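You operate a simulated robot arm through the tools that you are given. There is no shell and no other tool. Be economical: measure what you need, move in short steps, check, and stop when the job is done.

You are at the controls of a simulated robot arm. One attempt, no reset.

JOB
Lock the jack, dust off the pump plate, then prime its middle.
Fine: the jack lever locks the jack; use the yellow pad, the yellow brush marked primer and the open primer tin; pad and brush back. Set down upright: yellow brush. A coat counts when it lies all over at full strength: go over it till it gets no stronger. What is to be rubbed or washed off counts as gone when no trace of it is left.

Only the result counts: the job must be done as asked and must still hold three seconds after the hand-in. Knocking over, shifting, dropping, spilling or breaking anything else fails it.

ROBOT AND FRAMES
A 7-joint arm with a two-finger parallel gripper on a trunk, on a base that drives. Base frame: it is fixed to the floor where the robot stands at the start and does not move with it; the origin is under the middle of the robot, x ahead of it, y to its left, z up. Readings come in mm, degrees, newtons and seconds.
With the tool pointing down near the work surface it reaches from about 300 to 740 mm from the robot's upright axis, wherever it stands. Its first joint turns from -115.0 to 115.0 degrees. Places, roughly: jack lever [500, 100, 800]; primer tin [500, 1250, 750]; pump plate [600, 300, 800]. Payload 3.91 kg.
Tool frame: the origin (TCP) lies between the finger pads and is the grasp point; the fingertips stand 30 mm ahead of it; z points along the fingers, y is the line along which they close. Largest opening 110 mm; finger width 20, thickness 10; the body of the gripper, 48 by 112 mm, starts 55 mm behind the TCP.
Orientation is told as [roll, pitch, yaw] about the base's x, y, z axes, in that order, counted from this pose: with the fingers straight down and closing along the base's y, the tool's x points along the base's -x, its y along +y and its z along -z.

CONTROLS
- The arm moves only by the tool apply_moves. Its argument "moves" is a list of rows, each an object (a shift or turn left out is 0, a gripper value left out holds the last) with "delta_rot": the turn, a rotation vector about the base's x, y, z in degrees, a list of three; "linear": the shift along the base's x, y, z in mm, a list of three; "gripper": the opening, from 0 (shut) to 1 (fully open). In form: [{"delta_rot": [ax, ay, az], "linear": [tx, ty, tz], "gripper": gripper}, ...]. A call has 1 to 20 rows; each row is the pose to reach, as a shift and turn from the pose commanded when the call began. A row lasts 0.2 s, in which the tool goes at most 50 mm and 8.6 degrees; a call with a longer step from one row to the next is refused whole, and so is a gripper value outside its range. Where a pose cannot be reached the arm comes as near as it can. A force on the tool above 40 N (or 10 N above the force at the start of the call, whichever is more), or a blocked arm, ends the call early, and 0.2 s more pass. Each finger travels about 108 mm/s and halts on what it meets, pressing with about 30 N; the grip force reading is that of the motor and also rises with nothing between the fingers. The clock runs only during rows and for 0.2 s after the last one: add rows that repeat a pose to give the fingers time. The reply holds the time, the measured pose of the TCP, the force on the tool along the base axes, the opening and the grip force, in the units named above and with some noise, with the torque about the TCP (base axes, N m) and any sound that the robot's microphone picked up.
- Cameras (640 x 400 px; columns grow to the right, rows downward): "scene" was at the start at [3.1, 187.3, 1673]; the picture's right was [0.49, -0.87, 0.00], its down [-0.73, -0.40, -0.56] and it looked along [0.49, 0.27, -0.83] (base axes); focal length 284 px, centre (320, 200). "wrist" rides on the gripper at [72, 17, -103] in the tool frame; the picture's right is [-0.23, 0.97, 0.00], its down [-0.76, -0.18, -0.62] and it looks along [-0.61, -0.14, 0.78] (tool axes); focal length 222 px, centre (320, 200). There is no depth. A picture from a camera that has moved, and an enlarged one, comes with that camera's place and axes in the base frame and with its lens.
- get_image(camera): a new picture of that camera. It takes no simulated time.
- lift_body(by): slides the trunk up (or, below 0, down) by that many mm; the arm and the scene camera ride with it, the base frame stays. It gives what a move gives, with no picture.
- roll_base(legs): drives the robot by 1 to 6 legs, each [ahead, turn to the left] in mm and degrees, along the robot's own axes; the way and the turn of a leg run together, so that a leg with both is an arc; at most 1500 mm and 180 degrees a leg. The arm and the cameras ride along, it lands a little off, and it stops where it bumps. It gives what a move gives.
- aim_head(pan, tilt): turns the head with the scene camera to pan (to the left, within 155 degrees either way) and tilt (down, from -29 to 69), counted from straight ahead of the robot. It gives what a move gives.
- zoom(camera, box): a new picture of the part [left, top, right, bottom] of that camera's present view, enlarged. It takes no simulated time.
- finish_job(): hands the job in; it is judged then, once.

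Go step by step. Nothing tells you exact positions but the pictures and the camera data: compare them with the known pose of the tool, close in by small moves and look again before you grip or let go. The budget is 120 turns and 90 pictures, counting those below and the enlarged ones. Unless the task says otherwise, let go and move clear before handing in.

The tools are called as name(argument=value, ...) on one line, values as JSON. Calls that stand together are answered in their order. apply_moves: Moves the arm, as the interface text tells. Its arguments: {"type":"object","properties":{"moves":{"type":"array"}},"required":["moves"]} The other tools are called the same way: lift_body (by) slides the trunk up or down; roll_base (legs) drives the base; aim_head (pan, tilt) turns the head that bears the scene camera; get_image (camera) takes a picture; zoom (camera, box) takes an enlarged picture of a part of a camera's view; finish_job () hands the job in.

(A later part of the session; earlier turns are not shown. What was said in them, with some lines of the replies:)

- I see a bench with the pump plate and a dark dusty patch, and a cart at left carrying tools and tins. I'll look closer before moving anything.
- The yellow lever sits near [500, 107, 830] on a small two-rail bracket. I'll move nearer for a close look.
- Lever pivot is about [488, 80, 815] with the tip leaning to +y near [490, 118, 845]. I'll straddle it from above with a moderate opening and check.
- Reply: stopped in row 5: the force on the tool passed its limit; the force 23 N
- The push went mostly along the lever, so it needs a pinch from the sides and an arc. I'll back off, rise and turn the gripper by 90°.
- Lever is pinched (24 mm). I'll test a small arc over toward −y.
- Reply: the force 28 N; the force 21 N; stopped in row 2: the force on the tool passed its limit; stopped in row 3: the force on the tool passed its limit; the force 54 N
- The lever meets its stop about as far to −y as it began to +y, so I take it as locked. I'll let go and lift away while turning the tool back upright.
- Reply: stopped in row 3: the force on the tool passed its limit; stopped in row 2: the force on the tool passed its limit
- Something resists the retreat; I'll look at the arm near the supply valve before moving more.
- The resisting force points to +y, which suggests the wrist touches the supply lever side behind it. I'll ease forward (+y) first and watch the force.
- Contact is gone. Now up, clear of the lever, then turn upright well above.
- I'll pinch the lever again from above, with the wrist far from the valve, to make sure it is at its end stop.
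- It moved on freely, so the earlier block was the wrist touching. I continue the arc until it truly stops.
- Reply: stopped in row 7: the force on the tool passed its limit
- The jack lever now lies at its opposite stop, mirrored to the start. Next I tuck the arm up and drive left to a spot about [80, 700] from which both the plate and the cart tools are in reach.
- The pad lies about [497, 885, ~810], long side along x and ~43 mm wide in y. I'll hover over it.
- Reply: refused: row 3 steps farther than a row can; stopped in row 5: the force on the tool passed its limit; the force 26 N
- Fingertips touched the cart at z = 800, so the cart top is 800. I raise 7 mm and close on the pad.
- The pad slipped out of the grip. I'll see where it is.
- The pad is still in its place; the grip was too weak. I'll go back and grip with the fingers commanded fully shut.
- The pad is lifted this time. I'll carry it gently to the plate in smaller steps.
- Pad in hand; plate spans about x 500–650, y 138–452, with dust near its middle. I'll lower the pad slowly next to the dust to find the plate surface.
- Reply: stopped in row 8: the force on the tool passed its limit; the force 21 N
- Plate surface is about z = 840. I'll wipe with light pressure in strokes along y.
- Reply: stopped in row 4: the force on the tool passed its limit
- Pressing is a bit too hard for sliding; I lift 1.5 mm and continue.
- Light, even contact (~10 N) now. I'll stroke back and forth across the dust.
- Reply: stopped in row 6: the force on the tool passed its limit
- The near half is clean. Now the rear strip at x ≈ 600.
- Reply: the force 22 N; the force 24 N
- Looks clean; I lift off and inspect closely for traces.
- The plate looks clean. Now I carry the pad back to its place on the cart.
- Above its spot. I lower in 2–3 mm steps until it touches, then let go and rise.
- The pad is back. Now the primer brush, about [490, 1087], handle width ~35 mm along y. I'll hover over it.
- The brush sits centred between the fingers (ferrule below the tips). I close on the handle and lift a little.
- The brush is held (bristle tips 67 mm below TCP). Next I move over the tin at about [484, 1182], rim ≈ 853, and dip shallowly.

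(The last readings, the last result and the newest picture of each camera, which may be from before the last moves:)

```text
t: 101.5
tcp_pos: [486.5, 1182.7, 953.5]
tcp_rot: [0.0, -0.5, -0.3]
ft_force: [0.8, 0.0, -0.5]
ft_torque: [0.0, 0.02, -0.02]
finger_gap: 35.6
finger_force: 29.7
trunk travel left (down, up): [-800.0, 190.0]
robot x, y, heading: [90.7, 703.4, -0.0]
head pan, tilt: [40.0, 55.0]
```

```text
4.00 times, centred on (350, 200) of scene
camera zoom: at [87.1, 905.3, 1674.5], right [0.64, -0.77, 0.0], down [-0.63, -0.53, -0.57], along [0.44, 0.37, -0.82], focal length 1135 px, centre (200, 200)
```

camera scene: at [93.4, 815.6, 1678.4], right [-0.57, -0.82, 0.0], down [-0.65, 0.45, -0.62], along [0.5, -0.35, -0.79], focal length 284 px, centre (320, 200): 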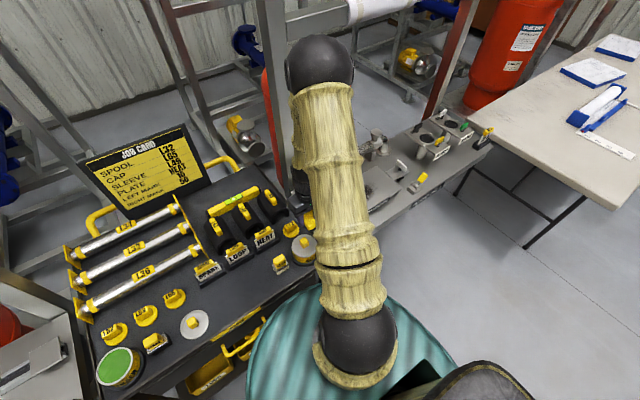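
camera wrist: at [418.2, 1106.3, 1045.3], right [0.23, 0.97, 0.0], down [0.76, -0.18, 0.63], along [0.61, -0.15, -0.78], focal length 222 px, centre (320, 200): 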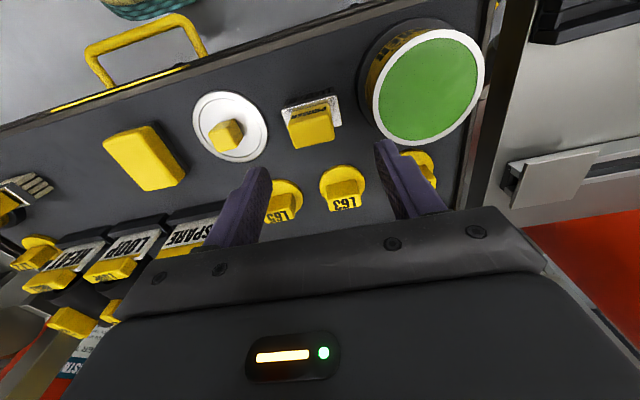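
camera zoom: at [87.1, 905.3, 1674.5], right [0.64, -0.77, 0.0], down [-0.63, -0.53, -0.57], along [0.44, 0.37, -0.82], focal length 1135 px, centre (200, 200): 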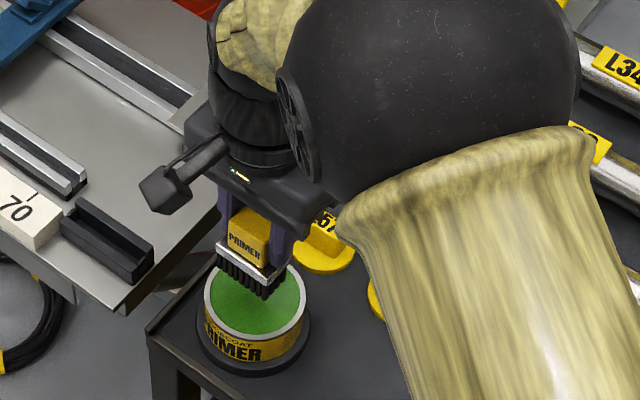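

apply_moves(moves=[{"linear": [-3, -3, -15]}, {"linear": [-3, -3, -30]}, {"linear": [-3, -3, -45]}, {"linear": [-3, -3, -56]}, {"linear": [-3, -3, -56]}])

zoom(camera="wrist", box=[200, 60, 440, 210])

zoom(camera="scene", box=[320, 190, 390, 245])

```text
t: 102.3
tcp_pos: [484.7, 1182.3, 920.6]
tcp_rot: [0.5, -0.8, -0.5]
ft_force: [-4.3, -5.7, 26.4]
ft_torque: [-0.83, 0.57, 0.0]
finger_gap: 35.5
finger_force: 30.3
trunk travel left (down, up): [-800.0, 190.0]
robot x, y, heading: [90.2, 709.0, -0.1]
head pan, tilt: [40.0, 55.0]
stopped in row 4: the force on the tool passed its limit (the readings are from after the stop); the commanded pose is now the measured one
```

```text
2.67 times, centred on (320, 135) of wrist
camera zoom: at [412.8, 1198.7, 1023.6], right [0.23, 0.97, 0.01], down [0.75, -0.19, 0.63], along [0.62, -0.14, -0.77], focal length 592 px, centre (320, 373)
```

zoom: 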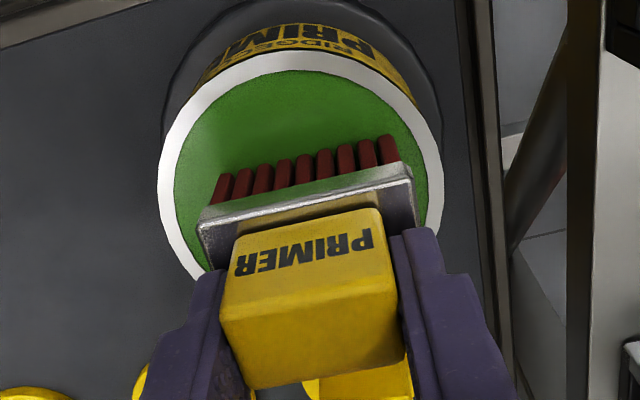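

```text
7.27 times, centred on (355, 218) of scene
camera zoom: at [85.6, 904.1, 1675.1], right [0.64, -0.77, 0.0], down [-0.63, -0.53, -0.57], along [0.44, 0.37, -0.82], focal length 2063 px, centre (66, 73)
```

zoom: 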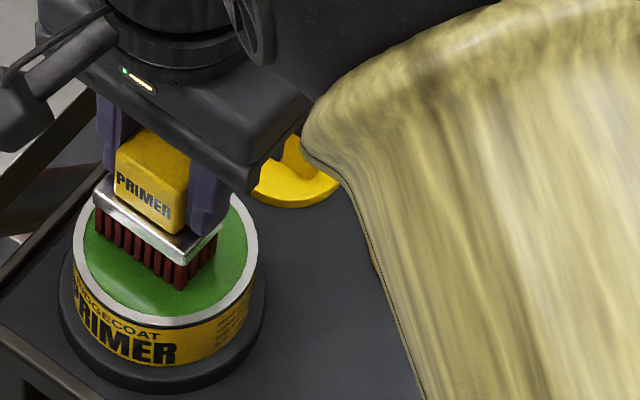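

The bristles turned dark red, so the brush is loaded. I lift straight out and carry it gently toward the plate.

apply_moves(moves=[{"linear": [0, 0, 10]}, {"linear": [0, 0, 25]}, {"linear": [0, 0, 45]}, {"linear": [0, 0, 55]}, {"linear": [0, -15, 55]}, {"linear": [0, -40, 55]}, {"linear": [0, -70, 55]}, {"linear": [0, -100, 55]}, {"linear": [0, -130, 55]}, {"linear": [0, -160, 55]}, {"linear": [0, -190, 55]}, {"linear": [0, -220, 55]}, {"linear": [0, -250, 55]}, {"linear": [0, -280, 55]}, {"linear": [0, -310, 55]}, {"linear": [0, -340, 55]}, {"linear": [0, -370, 55]}, {"linear": [0, -400, 55]}, {"linear": [0, -430, 55]}, {"linear": [0, -450, 55]}])

apply_moves(moves=[{"linear": [5, -25, 0]}, {"linear": [10, -55, 0]}, {"linear": [15, -85, 0]}, {"linear": [20, -115, 0]}, {"linear": [25, -145, 0]}, {"linear": [30, -175, 0]}, {"linear": [35, -205, 0]}, {"linear": [40, -235, 0]}, {"linear": [45, -265, 0]}, {"linear": [50, -295, 0]}, {"linear": [55, -320, 0]}, {"linear": [60, -340, -5]}, {"linear": [60, -350, -10]}, {"linear": [60, -350, -20]}, {"linear": [60, -350, -20]}])

get_image(camera="wrist")

```text
t: 106.5
tcp_pos: [483.3, 733.8, 971.5]
tcp_rot: [0.4, -0.8, -0.3]
ft_force: [-0.9, 0.4, 0.7]
ft_torque: [0.0, 0.01, -0.01]
finger_gap: 35.7
finger_force: 29.9
trunk travel left (down, up): [-800.0, 190.0]
robot x, y, heading: [90.0, 708.7, -0.3]
head pan, tilt: [40.0, 55.0]
```

```text
t: 109.7
tcp_pos: [545.5, 381.7, 951.5]
tcp_rot: [0.4, -0.7, -0.5]
ft_force: [0.5, 0.3, -0.8]
ft_torque: [0.02, 0.0, 0.04]
finger_gap: 35.4
finger_force: 29.9
trunk travel left (down, up): [-800.0, 190.0]
robot x, y, heading: [88.7, 707.2, -0.0]
head pan, tilt: [40.0, 55.0]
```

```text
20 pictures are left
camera wrist: at [474.5, 399.0, 1054.2], right [0.23, 0.97, 0.01], down [0.75, -0.19, 0.63], along [0.62, -0.14, -0.78], focal length 222 px, centre (320, 200)
```

wrist: 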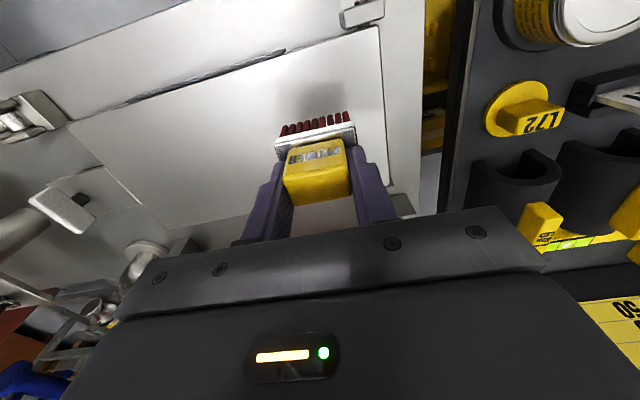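

The plate is fully clean; its centre is about [568, 298]. I'll lower the brush gently near the middle until it touches.

apply_moves(moves=[{"linear": [-2, -25, -5]}, {"linear": [-4, -55, -12]}, {"linear": [-6, -84, -20]}, {"linear": [-6, -84, -32]}, {"linear": [-6, -84, -37]}, {"linear": [-6, -84, -39]}, {"linear": [-6, -84, -41]}, {"linear": [-6, -84, -43]}, {"linear": [-6, -84, -43]}])

```text
t: 111.7
tcp_pos: [538.1, 297.5, 910.2]
tcp_rot: [0.3, -0.7, -0.5]
ft_force: [-0.4, -1.0, 8.1]
ft_torque: [0.22, 0.11, 0.01]
finger_gap: 35.5
finger_force: 29.8
trunk travel left (down, up): [-800.0, 190.0]
robot x, y, heading: [91.3, 703.6, 0.0]
head pan, tilt: [40.0, 55.0]
```

Contact with 8 N. One stroke along x, then a look.

apply_moves(moves=[{"linear": [12, 0, 0]}, {"linear": [24, 0, 0]}, {"linear": [36, 0, 0]}, {"linear": [48, 0, 0]}, {"linear": [60, 0, 0]}, {"linear": [72, 0, 0]}, {"linear": [60, 0, 0]}, {"linear": [48, 0, 0]}, {"linear": [36, 0, 0]}, {"linear": [24, 0, 0]}, {"linear": [12, 0, 0]}, {"linear": [0, 0, 0]}, {"linear": [0, 0, 0]}])

get_image(camera="wrist")

```text
t: 114.5
tcp_pos: [537.1, 297.6, 909.6]
tcp_rot: [0.4, -0.8, -0.4]
ft_force: [3.3, 1.4, 12.6]
ft_torque: [0.21, -0.1, -0.01]
finger_gap: 35.2
finger_force: 30.1
trunk travel left (down, up): [-800.0, 190.0]
robot x, y, heading: [90.3, 707.4, 0.3]
head pan, tilt: [40.0, 55.0]
```

```text
19 pictures are left
camera wrist: at [466.4, 314.9, 1012.6], right [0.23, 0.97, 0.01], down [0.75, -0.19, 0.63], along [0.62, -0.14, -0.77], focal length 222 px, centre (320, 200)
```

wrist: 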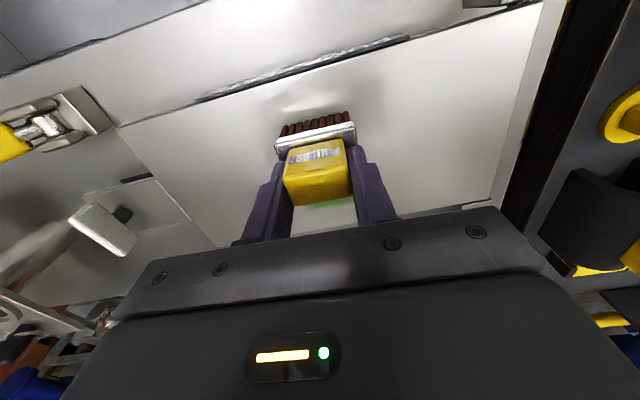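

The stroke lays green primer. I'll now cover a grid over the middle, first the +y half.

apply_moves(moves=[{"linear": [-6, 10, 0]}, {"linear": [-10, 18, 0]}, {"linear": [5, 18, 0]}, {"linear": [20, 18, 0]}, {"linear": [35, 18, 0]}, {"linear": [50, 18, 0]}, {"linear": [65, 18, 0]}, {"linear": [75, 18, 0]}, {"linear": [75, 34, 0.2]}, {"linear": [75, 50, 0.4]}, {"linear": [65, 50, 0.4]}, {"linear": [50, 50, 0.4]}, {"linear": [35, 50, 0.4]}, {"linear": [20, 50, 0.4]}, {"linear": [5, 50, 0.4]}, {"linear": [-10, 50, 0.4]}, {"linear": [-10, 34, 0.2]}, {"linear": [-10, 18, 0]}, {"linear": [-10, 0, 0]}, {"linear": [-10, 0, 0]}])

apply_moves(moves=[{"linear": [0, -9, 0]}, {"linear": [0, -18, 0]}, {"linear": [15, -18, 0]}, {"linear": [30, -18, 0]}, {"linear": [45, -18, 0]}, {"linear": [60, -18, 0]}, {"linear": [75, -18, 0]}, {"linear": [85, -18, 0]}, {"linear": [85, -34, -0.2]}, {"linear": [85, -50, -0.4]}, {"linear": [70, -50, -0.4]}, {"linear": [55, -50, -0.4]}, {"linear": [40, -50, -0.4]}, {"linear": [25, -50, -0.4]}, {"linear": [10, -50, -0.4]}, {"linear": [0, -50, -0.4]}, {"linear": [0, -50, 10]}, {"linear": [-5, -50, 30]}, {"linear": [-10, -50, 50]}, {"linear": [-10, -50, 50]}])

get_image(camera="wrist")

```text
t: 118.7
tcp_pos: [527.8, 298.3, 908.1]
tcp_rot: [0.2, -0.8, -0.4]
ft_force: [-0.6, 5.6, 18.6]
ft_torque: [0.36, 0.16, -0.02]
finger_gap: 35.3
finger_force: 30.4
trunk travel left (down, up): [-800.0, 190.0]
robot x, y, heading: [90.1, 710.5, -0.0]
head pan, tilt: [40.0, 55.0]
```

```text
t: 122.9
tcp_pos: [517.7, 247.7, 959.5]
tcp_rot: [0.3, -0.7, -0.5]
ft_force: [0.0, 0.3, 0.1]
ft_torque: [-0.01, -0.03, -0.01]
finger_gap: 35.4
finger_force: 30.0
trunk travel left (down, up): [-800.0, 190.0]
robot x, y, heading: [90.4, 705.1, -0.1]
head pan, tilt: [40.0, 55.0]
```

```text
18 pictures are left
camera wrist: at [445.9, 263.9, 1062.1], right [0.23, 0.97, 0.01], down [0.75, -0.19, 0.63], along [0.62, -0.14, -0.78], focal length 222 px, centre (320, 200)
```

wrist: 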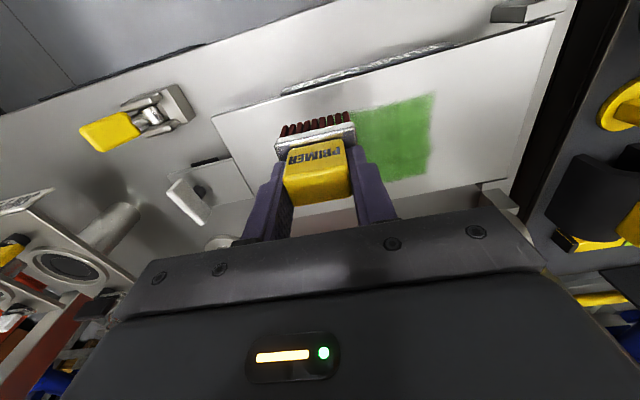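

Good coverage so far. I'll go over the whole area a second time.

apply_moves(moves=[{"linear": [10, 0, -30]}, {"linear": [10, 0, -46]}, {"linear": [10, 0, -51.2]}, {"linear": [27, 0, -51.2]}, {"linear": [44, 0, -51.2]}, {"linear": [61, 0, -51.2]}, {"linear": [78, 0, -51.2]}, {"linear": [95, 0, -51.2]}, {"linear": [95, 17, -51]}, {"linear": [95, 33, -51]}, {"linear": [78, 33, -51]}, {"linear": [61, 33, -51]}, {"linear": [44, 33, -51]}, {"linear": [27, 33, -51]}, {"linear": [10, 33, -51]}, {"linear": [10, 50, -51]}, {"linear": [10, 66, -51]}, {"linear": [27, 66, -51]}, {"linear": [44, 66, -51]}, {"linear": [44, 66, -51]}])

apply_moves(moves=[{"linear": [17, 0, 0]}, {"linear": [34, 0, 0]}, {"linear": [51, 0, 0]}, {"linear": [51, 17, 0.2]}, {"linear": [51, 33, 0.3]}, {"linear": [34, 33, 0.3]}, {"linear": [17, 33, 0.3]}, {"linear": [0, 33, 0.3]}, {"linear": [-17, 33, 0.3]}, {"linear": [-34, 33, 0.3]}, {"linear": [-34, 33, 15]}, {"linear": [-34, 50, 40]}, {"linear": [-34, 75, 60]}, {"linear": [-34, 95, 60]}, {"linear": [-34, 110, 60]}, {"linear": [-34, 110, 60]}])

zoom(camera="wrist", box=[60, 40, 380, 240])

```text
t: 127.1
tcp_pos: [561.1, 314.8, 910.0]
tcp_rot: [0.4, -0.8, -0.5]
ft_force: [-7.9, -0.1, 26.1]
ft_torque: [0.29, 0.71, 0.05]
finger_gap: 35.3
finger_force: 30.1
trunk travel left (down, up): [-800.0, 190.0]
robot x, y, heading: [92.6, 709.1, -0.2]
head pan, tilt: [40.0, 55.0]
```

```text
t: 130.5
tcp_pos: [529.5, 424.2, 969.4]
tcp_rot: [0.3, -0.7, -0.4]
ft_force: [-0.3, -0.5, -0.8]
ft_torque: [0.0, -0.02, -0.01]
finger_gap: 35.5
finger_force: 29.7
trunk travel left (down, up): [-800.0, 190.0]
robot x, y, heading: [92.4, 706.8, 0.3]
head pan, tilt: [40.0, 55.0]
```

```text
2.00 times, centred on (220, 140) of wrist
camera zoom: at [457.9, 441.4, 1071.9], right [0.23, 0.97, 0.01], down [0.75, -0.19, 0.63], along [0.62, -0.14, -0.78], focal length 444 px, centre (520, 320)
```

zoom: 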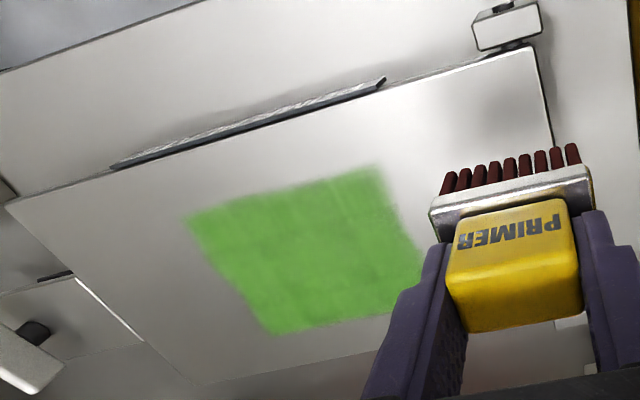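

Even green cover, slightly mottled. A third pass with shifted strips to bring it to full strength, then I compare.

apply_moves(moves=[{"linear": [0, -25, -5]}, {"linear": [0, -50, -20]}, {"linear": [0, -76, -45]}, {"linear": [0, -76, -55]}, {"linear": [0, -76, -60]}, {"linear": [17, -76, -60]}, {"linear": [34, -76, -60]}, {"linear": [51, -76, -60]}, {"linear": [68, -76, -60]}, {"linear": [85, -76, -60]}, {"linear": [85, -92, -60]}, {"linear": [68, -92, -60]}, {"linear": [51, -92, -60]}, {"linear": [34, -92, -60]}, {"linear": [17, -92, -60]}, {"linear": [0, -92, -60]}, {"linear": [0, -109, -60.2]}, {"linear": [0, -126, -60.4]}, {"linear": [17, -126, -60.4]}, {"linear": [34, -126, -60.4]}])

apply_moves(moves=[{"linear": [17, 0, 0]}, {"linear": [34, 0, 0]}, {"linear": [51, 0, 0]}, {"linear": [51, -17, 0]}, {"linear": [51, -34, 0]}, {"linear": [34, -34, 0]}, {"linear": [17, -34, 0]}, {"linear": [0, -34, 0]}, {"linear": [-17, -34, 0]}, {"linear": [-34, -34, 0]}, {"linear": [-34, -50, 0]}, {"linear": [-17, -50, 0]}, {"linear": [0, -50, 0]}, {"linear": [17, -50, 0]}, {"linear": [34, -50, 0]}, {"linear": [51, -50, 0]}, {"linear": [51, -34, 0]}, {"linear": [34, -34, 0]}, {"linear": [17, -34, 0]}, {"linear": [0, -34, 0]}])

apply_moves(moves=[{"linear": [-17, 0, 0]}, {"linear": [-34, 0, 0]}, {"linear": [-34, 17, 0]}, {"linear": [-17, 17, 0]}, {"linear": [0, 17, 0]}, {"linear": [17, 17, 0]}, {"linear": [34, 17, 0]}, {"linear": [51, 17, 0]}, {"linear": [51, 34, 20]}, {"linear": [30, 60, 45]}, {"linear": [5, 95, 60]}, {"linear": [-20, 125, 60]}, {"linear": [-34, 145, 60]}, {"linear": [-34, 160, 60]}, {"linear": [-34, 160, 60]}])

zoom(camera="wrist", box=[60, 40, 380, 240])

```text
t: 134.7
tcp_pos: [559.6, 298.7, 909.6]
tcp_rot: [0.3, -0.8, -0.4]
ft_force: [-7.4, -1.3, 25.5]
ft_torque: [0.27, 0.65, 0.11]
finger_gap: 35.4
finger_force: 30.1
trunk travel left (down, up): [-800.0, 190.0]
robot x, y, heading: [90.6, 708.0, 0.2]
head pan, tilt: [40.0, 55.0]
```

```text
t: 138.9
tcp_pos: [561.8, 264.6, 909.1]
tcp_rot: [0.3, -0.8, -0.3]
ft_force: [4.4, 0.3, 19.4]
ft_torque: [0.3, -0.19, -0.01]
finger_gap: 35.5
finger_force: 30.4
trunk travel left (down, up): [-800.0, 190.0]
robot x, y, heading: [92.4, 707.7, 0.1]
head pan, tilt: [40.0, 55.0]
```

```text
t: 142.1
tcp_pos: [531.1, 425.3, 966.7]
tcp_rot: [0.4, -0.7, -0.4]
ft_force: [-1.0, -0.8, -1.1]
ft_torque: [0.01, -0.03, 0.03]
finger_gap: 35.5
finger_force: 29.9
trunk travel left (down, up): [-800.0, 190.0]
robot x, y, heading: [90.1, 707.8, -0.3]
head pan, tilt: [40.0, 55.0]
```

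```text
2.00 times, centred on (220, 140) of wrist
camera zoom: at [457.8, 441.2, 1070.1], right [0.23, 0.97, 0.01], down [0.75, -0.19, 0.63], along [0.62, -0.14, -0.78], focal length 444 px, centre (520, 320)
```

zoom: 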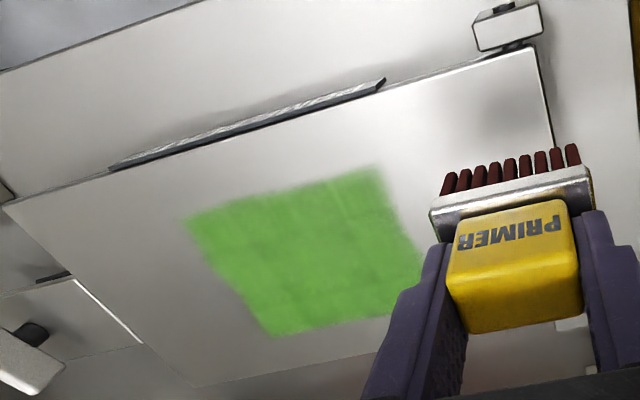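

Nearly uniform. One more pass, centred on the former seams, to see whether it still gets stronger.

apply_moves(moves=[{"linear": [0, -30, -10]}, {"linear": [0, -65, -35]}, {"linear": [0, -84, -55]}, {"linear": [0, -84, -60]}, {"linear": [17, -84, -60]}, {"linear": [34, -84, -60]}, {"linear": [51, -84, -60]}, {"linear": [68, -84, -60]}, {"linear": [85, -84, -60]}, {"linear": [85, -101, -60]}, {"linear": [68, -101, -60]}, {"linear": [51, -101, -60]}, {"linear": [34, -101, -60]}, {"linear": [17, -101, -60]}, {"linear": [0, -101, -60]}, {"linear": [0, -118, -60.2]}, {"linear": [17, -118, -60.4]}, {"linear": [34, -118, -60.4]}, {"linear": [51, -118, -60.4]}, {"linear": [68, -118, -60.4]}])

apply_moves(moves=[{"linear": [17, 0, 0]}, {"linear": [17, -15, 0]}, {"linear": [17, -28, 0]}, {"linear": [0, -28, 0]}, {"linear": [-17, -28, 0]}, {"linear": [-34, -28, 0]}, {"linear": [-51, -28, 0]}, {"linear": [-68, -28, 0]}, {"linear": [-68, -44, 0]}, {"linear": [-68, -58, 0]}, {"linear": [-51, -58, 0]}, {"linear": [-34, -58, 0]}, {"linear": [-17, -58, 0]}, {"linear": [0, -58, 0]}, {"linear": [17, -58, 0]}, {"linear": [17, -40, 0]}, {"linear": [17, -20, 0]}, {"linear": [17, 0, 0]}, {"linear": [17, 20, 0]}, {"linear": [17, 40, 0.2]}])

apply_moves(moves=[{"linear": [-10, 0, 0.2]}, {"linear": [-28, 0, 0.2]}, {"linear": [-28, -20, 0.1]}, {"linear": [-28, -40, 0]}, {"linear": [-28, -60, 0]}, {"linear": [-28, -80, 0]}, {"linear": [-45, -80, 0]}, {"linear": [-65, -80, 0]}, {"linear": [-85, -80, 0]}, {"linear": [-85, -60, 0]}, {"linear": [-85, -40, 0]}, {"linear": [-85, -20, 0]}, {"linear": [-85, 0, 0.2]}, {"linear": [-85, 0, 20]}, {"linear": [-85, 25, 50]}, {"linear": [-85, 55, 60]}, {"linear": [-85, 78, 60]}, {"linear": [-85, 78, 60]}])

zoom(camera="wrist", box=[60, 40, 380, 240])

```text
t: 146.3
tcp_pos: [596.9, 306.3, 909.9]
tcp_rot: [0.3, -0.9, -0.4]
ft_force: [-7.2, -0.4, 27.1]
ft_torque: [0.27, 0.64, 0.05]
finger_gap: 35.7
finger_force: 30.0
trunk travel left (down, up): [-800.0, 190.0]
robot x, y, heading: [90.4, 706.9, 0.1]
head pan, tilt: [40.0, 55.0]
```

```text
t: 150.5
tcp_pos: [613.8, 344.9, 908.9]
tcp_rot: [0.2, -1.0, -0.3]
ft_force: [1.2, -8.0, 32.1]
ft_torque: [0.19, 0.25, 0.08]
finger_gap: 35.5
finger_force: 30.5
trunk travel left (down, up): [-800.0, 190.0]
robot x, y, heading: [87.9, 707.2, 0.2]
head pan, tilt: [40.0, 55.0]
```

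```text
t: 154.3
tcp_pos: [529.9, 425.3, 967.4]
tcp_rot: [0.5, -0.7, -0.4]
ft_force: [0.2, -0.4, -0.4]
ft_torque: [0.01, 0.01, 0.0]
finger_gap: 35.4
finger_force: 30.2
trunk travel left (down, up): [-800.0, 190.0]
robot x, y, heading: [89.1, 704.2, -0.1]
head pan, tilt: [40.0, 55.0]
```

```text
2.00 times, centred on (220, 140) of wrist
camera zoom: at [458.0, 442.0, 1070.7], right [0.23, 0.97, 0.01], down [0.75, -0.19, 0.63], along [0.62, -0.14, -0.78], focal length 444 px, centre (520, 320)
```

zoom: 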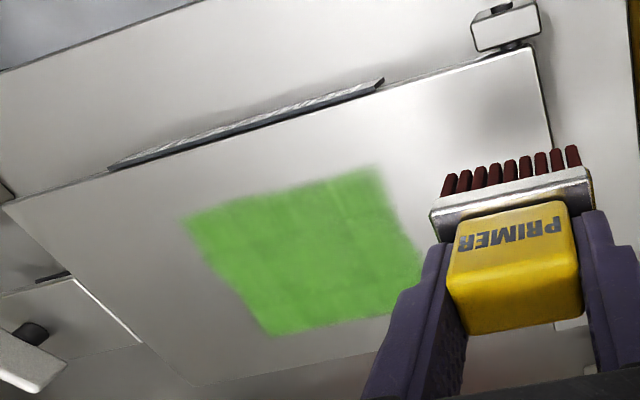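

No visible change since the last pass, but that could also be an emptied brush, so I'll dip once more and go over it again.

apply_moves(moves=[{"linear": [0, 25, 0]}, {"linear": [-3, 58, 0]}, {"linear": [-6, 91, 0]}, {"linear": [-9, 124, 0]}, {"linear": [-12, 157, 0]}, {"linear": [-15, 190, 0]}, {"linear": [-18, 223, 0]}, {"linear": [-21, 256, 0]}, {"linear": [-24, 289, 0]}, {"linear": [-27, 322, 0]}, {"linear": [-30, 355, 0]}, {"linear": [-33, 388, 0]}, {"linear": [-36, 421, 0]}, {"linear": [-39, 454, 0]}, {"linear": [-42, 487, 0]}, {"linear": [-44, 520, 0]}, {"linear": [-44, 553, 0]}, {"linear": [-44, 586, 0]}, {"linear": [-44, 619, 0]}, {"linear": [-44, 640, 0]}])

apply_moves(moves=[{"linear": [0, 30, 0]}, {"linear": [0, 60, 0]}, {"linear": [0, 90, 0]}, {"linear": [0, 108, 0]}, {"linear": [0, 115, -10]}, {"linear": [0, 115, -25]}, {"linear": [0, 115, -38]}, {"linear": [0, 115, -42]}, {"linear": [0, 115, -44]}, {"linear": [0, 115, -46]}, {"linear": [0, 115, -46]}])

zoom(camera="wrist", box=[200, 60, 440, 210])

```text
t: 158.5
tcp_pos: [484.1, 1064.7, 966.3]
tcp_rot: [0.4, -0.7, -0.4]
ft_force: [0.8, 0.0, -1.1]
ft_torque: [0.01, 0.02, -0.02]
finger_gap: 35.2
finger_force: 30.0
trunk travel left (down, up): [-800.0, 190.0]
robot x, y, heading: [93.3, 707.6, -0.0]
head pan, tilt: [40.0, 55.0]
```

```text
t: 160.9
tcp_pos: [484.8, 1179.7, 921.1]
tcp_rot: [0.4, -0.7, -0.4]
ft_force: [-1.1, 0.6, 0.5]
ft_torque: [0.02, -0.05, 0.0]
finger_gap: 35.7
finger_force: 29.6
trunk travel left (down, up): [-800.0, 190.0]
robot x, y, heading: [91.3, 708.3, -0.0]
head pan, tilt: [40.0, 55.0]
```

```text
2.67 times, centred on (320, 135) of wrist
camera zoom: at [413.2, 1196.2, 1025.0], right [0.23, 0.97, 0.01], down [0.75, -0.19, 0.63], along [0.62, -0.14, -0.78], focal length 592 px, centre (320, 373)
```

zoom: 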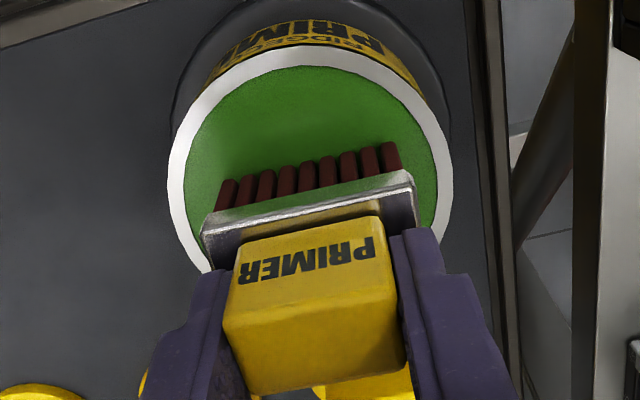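

apply_moves(moves=[{"linear": [0, 0, -1.5]}, {"linear": [0, 0, -3]}, {"linear": [0, 0, -4.5]}, {"linear": [0, 0, -5]}, {"linear": [0, 0, -5]}])

zoom(camera="wrist", box=[200, 60, 440, 210])

```text
t: 162.1
tcp_pos: [484.8, 1179.8, 920.8]
tcp_rot: [0.8, -1.0, -0.3]
ft_force: [3.3, 2.0, 38.5]
ft_torque: [-0.67, 0.08, 0.0]
finger_gap: 35.5
finger_force: 30.9
trunk travel left (down, up): [-800.0, 190.0]
robot x, y, heading: [90.2, 705.4, -0.1]
head pan, tilt: [40.0, 55.0]
```

```text
2.67 times, centred on (320, 135) of wrist
camera zoom: at [412.4, 1195.5, 1023.5], right [0.23, 0.97, 0.02], down [0.75, -0.19, 0.63], along [0.62, -0.14, -0.77], focal length 592 px, centre (320, 373)
```

zoom: 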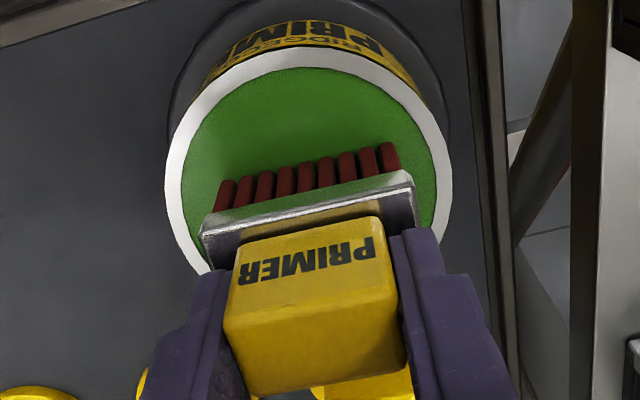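

Freshly loaded. Back to the plate the same way.

apply_moves(moves=[{"linear": [0, 0, 10]}, {"linear": [0, 0, 28]}, {"linear": [0, 0, 45]}, {"linear": [0, -10, 53]}, {"linear": [0, -35, 55]}, {"linear": [0, -68, 55]}, {"linear": [0, -101, 55]}, {"linear": [0, -134, 55]}, {"linear": [0, -167, 55]}, {"linear": [0, -200, 55]}, {"linear": [0, -233, 55]}, {"linear": [0, -266, 55]}, {"linear": [0, -299, 55]}, {"linear": [0, -332, 55]}, {"linear": [0, -365, 55]}, {"linear": [0, -398, 55]}, {"linear": [0, -431, 55]}, {"linear": [0, -464, 55]}, {"linear": [0, -490, 55]}, {"linear": [0, -500, 55]}])

apply_moves(moves=[{"linear": [4, -25, 0]}, {"linear": [8, -58, 0]}, {"linear": [12, -91, 0]}, {"linear": [16, -124, 0]}, {"linear": [20, -157, 0]}, {"linear": [25, -190, 0]}, {"linear": [30, -223, 0]}, {"linear": [35, -256, 0]}, {"linear": [40, -289, -5]}, {"linear": [44, -315, -25]}, {"linear": [44, -331, -45]}, {"linear": [44, -331, -57]}, {"linear": [44, -331, -60]}, {"linear": [44, -331, -62]}, {"linear": [44, -331, -62]}])

```text
t: 166.3
tcp_pos: [484.2, 678.7, 968.9]
tcp_rot: [0.4, -0.7, -0.3]
ft_force: [0.0, 0.2, -0.6]
ft_torque: [0.02, 0.01, 0.04]
finger_gap: 35.4
finger_force: 29.7
trunk travel left (down, up): [-800.0, 190.0]
robot x, y, heading: [88.2, 706.8, 0.1]
head pan, tilt: [40.0, 55.0]
```

```text
t: 169.5
tcp_pos: [529.1, 347.5, 909.9]
tcp_rot: [0.3, -0.8, -0.4]
ft_force: [-0.9, -0.2, 3.6]
ft_torque: [0.07, 0.05, 0.0]
finger_gap: 35.4
finger_force: 29.6
trunk travel left (down, up): [-800.0, 190.0]
robot x, y, heading: [91.6, 704.8, 0.1]
head pan, tilt: [40.0, 55.0]
```

apply_moves(moves=[{"linear": [0, 0, -1.2]}, {"linear": [17, 0, -1.2]}, {"linear": [34, 0, -1.2]}, {"linear": [51, 0, -1.2]}, {"linear": [68, 0, -1.2]}, {"linear": [85, 0, -1.2]}, {"linear": [85, -22, -1.2]}, {"linear": [68, -22, -1.2]}, {"linear": [51, -22, -1.2]}, {"linear": [34, -22, -1.2]}, {"linear": [17, -22, -1.2]}, {"linear": [0, -22, -1.2]}, {"linear": [0, -44, -1.3]}, {"linear": [17, -44, -1.3]}, {"linear": [34, -44, -1.3]}, {"linear": [51, -44, -1.3]}, {"linear": [68, -44, -1.3]}, {"linear": [85, -44, -1.3]}, {"linear": [85, -66, -1.5]}, {"linear": [68, -66, -1.5]}])

apply_moves(moves=[{"linear": [-17, 0, 0]}, {"linear": [-34, 0, 0]}, {"linear": [-51, 0, 0]}, {"linear": [-68, 0, 0]}, {"linear": [-68, -22, 0]}, {"linear": [-51, -22, 0]}, {"linear": [-34, -22, 0]}, {"linear": [-17, -22, 0]}, {"linear": [0, -22, 0]}, {"linear": [17, -22, 0]}, {"linear": [17, -34, 0]}, {"linear": [0, -34, 0]}, {"linear": [-17, -34, 0]}, {"linear": [-34, -34, 0]}, {"linear": [-51, -34, 0]}, {"linear": [-68, -34, 0]}, {"linear": [-60, -15, 0]}, {"linear": [-60, 5, 0]}, {"linear": [-60, 25, 0]}, {"linear": [-60, 45, 0]}])

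apply_moves(moves=[{"linear": [0, 20, 0.2]}, {"linear": [20, 20, 0.2]}, {"linear": [38, 20, 0.2]}, {"linear": [38, 0, 0]}, {"linear": [38, -20, 0]}, {"linear": [38, -40, 0]}, {"linear": [38, -60, 0]}, {"linear": [38, -80, 0]}, {"linear": [38, -60, 0]}, {"linear": [38, -40, 0]}, {"linear": [38, -20, 0]}, {"linear": [30, -5, 20]}, {"linear": [15, 25, 45]}, {"linear": [0, 55, 60]}, {"linear": [-8, 85, 60]}, {"linear": [-8, 98, 60]}, {"linear": [-8, 98, 60]}])

zoom(camera="wrist", box=[60, 40, 380, 240])

```text
t: 173.7
tcp_pos: [597.3, 282.3, 910.2]
tcp_rot: [0.3, -0.8, -0.4]
ft_force: [2.5, 1.4, 13.4]
ft_torque: [0.37, -0.07, -0.06]
finger_gap: 35.4
finger_force: 30.3
trunk travel left (down, up): [-800.0, 190.0]
robot x, y, heading: [90.3, 707.5, -0.1]
head pan, tilt: [40.0, 55.0]
```

```text
t: 177.9
tcp_pos: [536.0, 326.5, 909.7]
tcp_rot: [0.3, -0.9, -0.4]
ft_force: [0.4, -6.9, 30.9]
ft_torque: [0.2, 0.1, 0.02]
finger_gap: 35.5
finger_force: 30.3
trunk travel left (down, up): [-800.0, 190.0]
robot x, y, heading: [92.3, 705.1, 0.0]
head pan, tilt: [40.0, 55.0]
```

```text
t: 181.5
tcp_pos: [528.9, 423.6, 969.9]
tcp_rot: [0.5, -0.7, -0.3]
ft_force: [0.8, 0.0, -1.3]
ft_torque: [-0.01, -0.02, 0.01]
finger_gap: 35.3
finger_force: 30.3
trunk travel left (down, up): [-800.0, 190.0]
robot x, y, heading: [92.9, 707.0, 0.0]
head pan, tilt: [40.0, 55.0]
```

```text
2.00 times, centred on (220, 140) of wrist
camera zoom: at [457.0, 441.4, 1072.1], right [0.23, 0.97, 0.01], down [0.75, -0.19, 0.63], along [0.62, -0.14, -0.78], focal length 444 px, centre (520, 320)
```

zoom: 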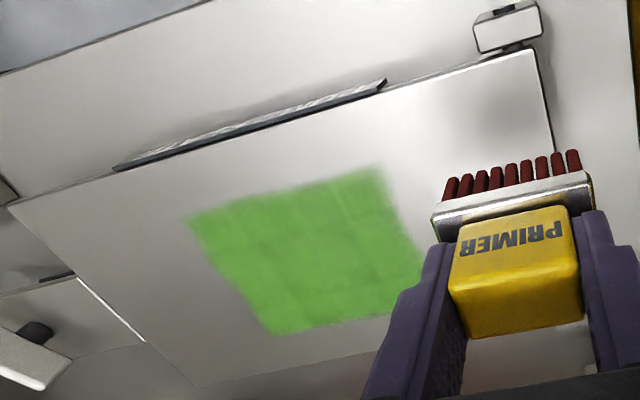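

A freshly loaded pass made it no stronger, so the coat is full. Now the brush goes back upright to its spot at about [487.5, 1081].

apply_moves(moves=[{"linear": [0, 20, 0]}, {"linear": [-3, 54, 0]}, {"linear": [-6, 89, 0]}, {"linear": [-9, 124, 0]}, {"linear": [-12, 159, 0]}, {"linear": [-15, 194, 0]}, {"linear": [-18, 229, 0]}, {"linear": [-21, 264, 0]}, {"linear": [-24, 299, 0]}, {"linear": [-27, 334, 0]}, {"linear": [-30, 369, 0]}, {"linear": [-33, 404, 0]}, {"linear": [-36, 439, 0]}, {"linear": [-39, 474, 0]}, {"linear": [-41, 509, 0]}, {"linear": [-41, 544, 0]}, {"linear": [-41, 579, 0]}, {"linear": [-41, 614, 0]}, {"linear": [-41, 643, 0]}, {"linear": [-41, 657, 0]}])

apply_moves(moves=[{"linear": [0, 0, -20]}, {"linear": [0, 0, -45]}, {"linear": [0, 0, -68]}, {"linear": [0, 0, -84]}, {"linear": [0, 0, -91]}, {"linear": [0, 0, -91]}])

zoom(camera="wrist", box=[160, 40, 480, 240])

```text
t: 185.7
tcp_pos: [487.0, 1083.5, 968.4]
tcp_rot: [0.4, -0.7, -0.4]
ft_force: [0.6, 1.0, -0.1]
ft_torque: [0.01, 0.02, 0.03]
finger_gap: 35.3
finger_force: 30.2
trunk travel left (down, up): [-800.0, 190.0]
robot x, y, heading: [92.1, 707.8, -0.0]
head pan, tilt: [40.0, 55.0]
```

```text
t: 187.1
tcp_pos: [486.8, 1083.6, 876.5]
tcp_rot: [0.4, -0.6, -0.4]
ft_force: [0.3, 0.5, -1.3]
ft_torque: [0.0, 0.02, 0.0]
finger_gap: 35.4
finger_force: 29.7
trunk travel left (down, up): [-800.0, 190.0]
robot x, y, heading: [91.4, 709.2, 0.1]
head pan, tilt: [40.0, 55.0]
```

```text
2.00 times, centred on (320, 140) of wrist
camera zoom: at [415.7, 1099.7, 979.6], right [0.23, 0.97, 0.01], down [0.75, -0.19, 0.63], along [0.62, -0.14, -0.78], focal length 444 px, centre (320, 320)
```

zoom: 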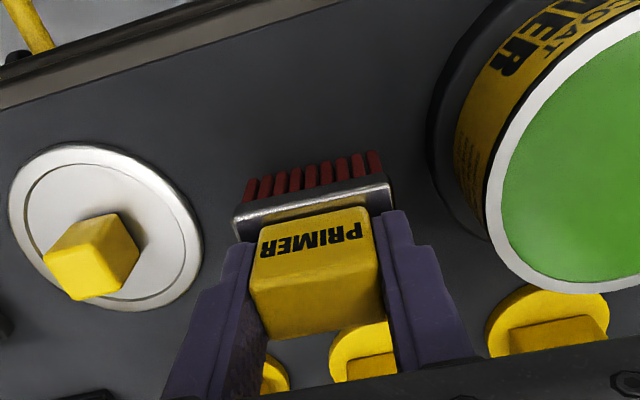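

Clear on both sides. I lower in small steps until it stands on the cart.

apply_moves(moves=[{"linear": [0, -2, -3]}, {"linear": [0, -2, -6]}, {"linear": [0, -2, -8]}, {"linear": [0, -2, -9]}, {"linear": [0, -2, -9]}])

```text
t: 188.3
tcp_pos: [488.9, 1080.5, 867.2]
tcp_rot: [0.3, -0.7, -0.4]
ft_force: [0.4, 0.3, -1.3]
ft_torque: [0.05, 0.01, 0.0]
finger_gap: 35.5
finger_force: 30.2
trunk travel left (down, up): [-800.0, 190.0]
robot x, y, heading: [90.3, 707.9, 0.2]
head pan, tilt: [40.0, 55.0]
```

apply_moves(moves=[{"linear": [0, 0, -1]}, {"linear": [0, 0, -2]}, {"linear": [0, 0, -3]}, {"linear": [0, 0, -3]}])

```text
t: 189.3
tcp_pos: [488.4, 1079.1, 866.2]
tcp_rot: [0.5, -0.9, -0.4]
ft_force: [-2.1, 0.5, 10.4]
ft_torque: [-0.22, 0.07, -0.03]
finger_gap: 35.5
finger_force: 30.5
trunk travel left (down, up): [-800.0, 190.0]
robot x, y, heading: [90.4, 708.1, 0.0]
head pan, tilt: [40.0, 55.0]
```

It stands with 10 N on it. I open and rise straight up, then check the whole scene.

apply_moves(moves=[{"linear": [0, 0, 1]}, {"linear": [0, 0, 1], "gripper": 0.42}, {"linear": [0, 0, 1], "gripper": 0.5}, {"linear": [0, 0, 1], "gripper": 0.5}, {"linear": [0, 0, 15]}, {"linear": [0, 0, 50]}, {"linear": [0, 0, 95]}, {"linear": [-20, -20, 130]}, {"linear": [-50, -50, 150]}, {"linear": [-70, -80, 160]}, {"linear": [-70, -80, 160]}])

get_image(camera="wrist")

zoom(camera="scene", box=[290, 160, 470, 290])

```text
t: 191.7
tcp_pos: [417.8, 1001.6, 1025.3]
tcp_rot: [0.4, -0.7, -0.3]
ft_force: [-0.5, 0.0, -0.2]
ft_torque: [0.01, 0.05, 0.0]
finger_gap: 55.1
finger_force: 0.1
trunk travel left (down, up): [-800.0, 190.0]
robot x, y, heading: [90.6, 707.3, -0.0]
head pan, tilt: [40.0, 55.0]
```

```text
10 pictures are left
camera wrist: at [346.2, 1018.4, 1127.9], right [0.23, 0.97, 0.01], down [0.75, -0.19, 0.63], along [0.62, -0.14, -0.78], focal length 222 px, centre (320, 200)
```

wrist: 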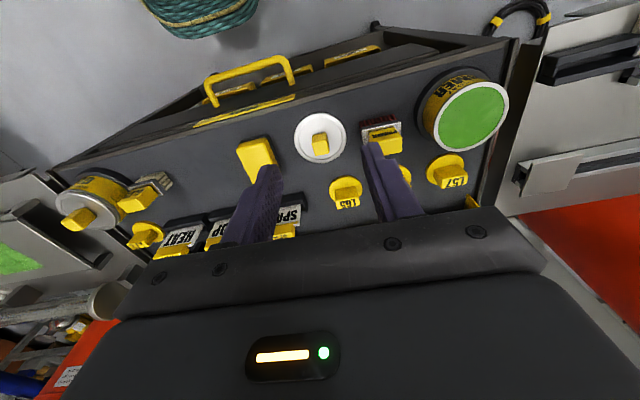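

```text
3.08 times, centred on (380, 225) of scene
camera zoom: at [87.4, 905.9, 1674.4], right [0.64, -0.77, 0.0], down [-0.63, -0.53, -0.57], along [0.44, 0.37, -0.82], focal length 873 px, centre (135, 123)
```

zoom: 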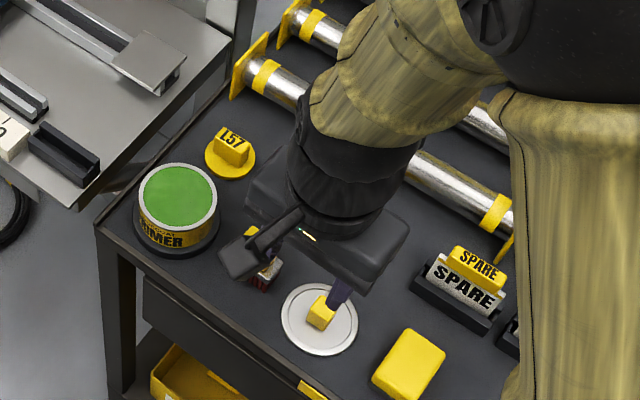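

Pad and brush stand in place. A last look at the jack lever and the plate.

aim_head(pan=-38, tilt=48)

get_image(camera="scene")

zoom(camera="scene", box=[240, 120, 460, 260])

```text
t: 193.2
tcp_pos: [417.9, 1001.7, 1025.0]
tcp_rot: [0.4, -0.7, -0.4]
ft_force: [0.1, 0.2, 1.6]
ft_torque: [0.02, -0.01, 0.0]
finger_gap: 55.1
finger_force: 0.1
trunk travel left (down, up): [-800.0, 190.0]
robot x, y, heading: [86.6, 707.9, 0.1]
head pan, tilt: [-38.0, 48.0]
```

```text
8 pictures are left
camera scene: at [93.9, 810.4, 1683.8], right [-0.62, -0.79, 0.0], down [-0.59, 0.46, -0.67], along [0.53, -0.41, -0.74], focal length 284 px, centre (320, 200)
```

scene: 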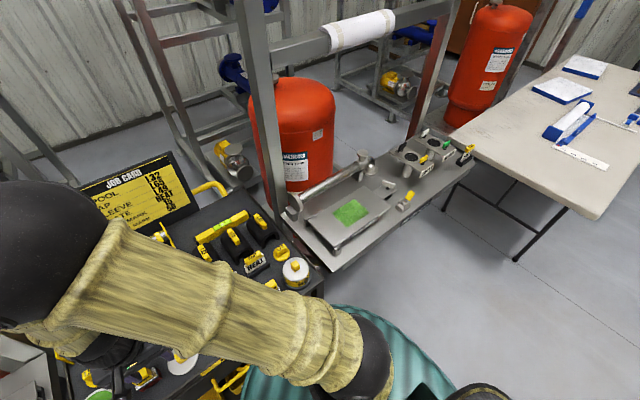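

```text
2.86 times, centred on (350, 190) of scene
camera zoom: at [93.9, 810.4, 1683.8], right [-0.62, -0.79, 0.0], down [-0.59, 0.46, -0.67], along [0.53, -0.41, -0.74], focal length 811 px, centre (234, 229)
```

zoom: 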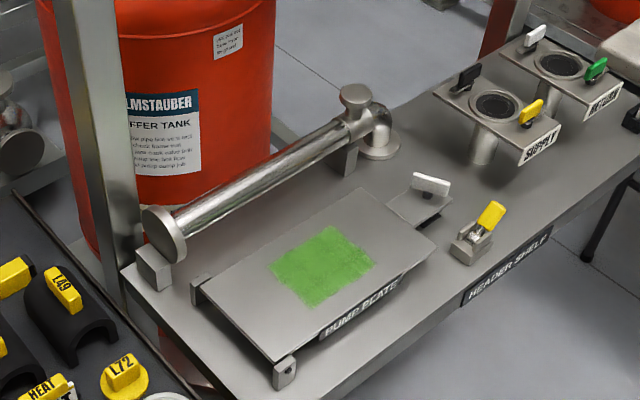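

The lever lies at its new stop, the plate is clean with an even green coat in the middle, and the pad and brush are back in place, so I'm handing in.

finish_job()

```text
The job is handed in.
```

I moved the jack lever to its far stop, dusted the pump plate, primed its middle, and put the pad and the upright brush back. I handed the job in, but I have no verdict on it.

- **Jack:** I took the stop opposite the lever's starting position as locked. Nothing on the lever marks which end is which.
- **Supply valve:** My wrist pressed against something near the supply valve lever while I worked the jack. The valve lever looked unchanged afterwards.
- **Plate:** The dust is gone in the pictures. The green coat covers roughly 110 by 150 mm around the centre. I chose that size, since the middle isn't marked. A final pass with a fresh dip made it no stronger.
- **Brush:** It stands on its bristles where it was, with primer still on them.
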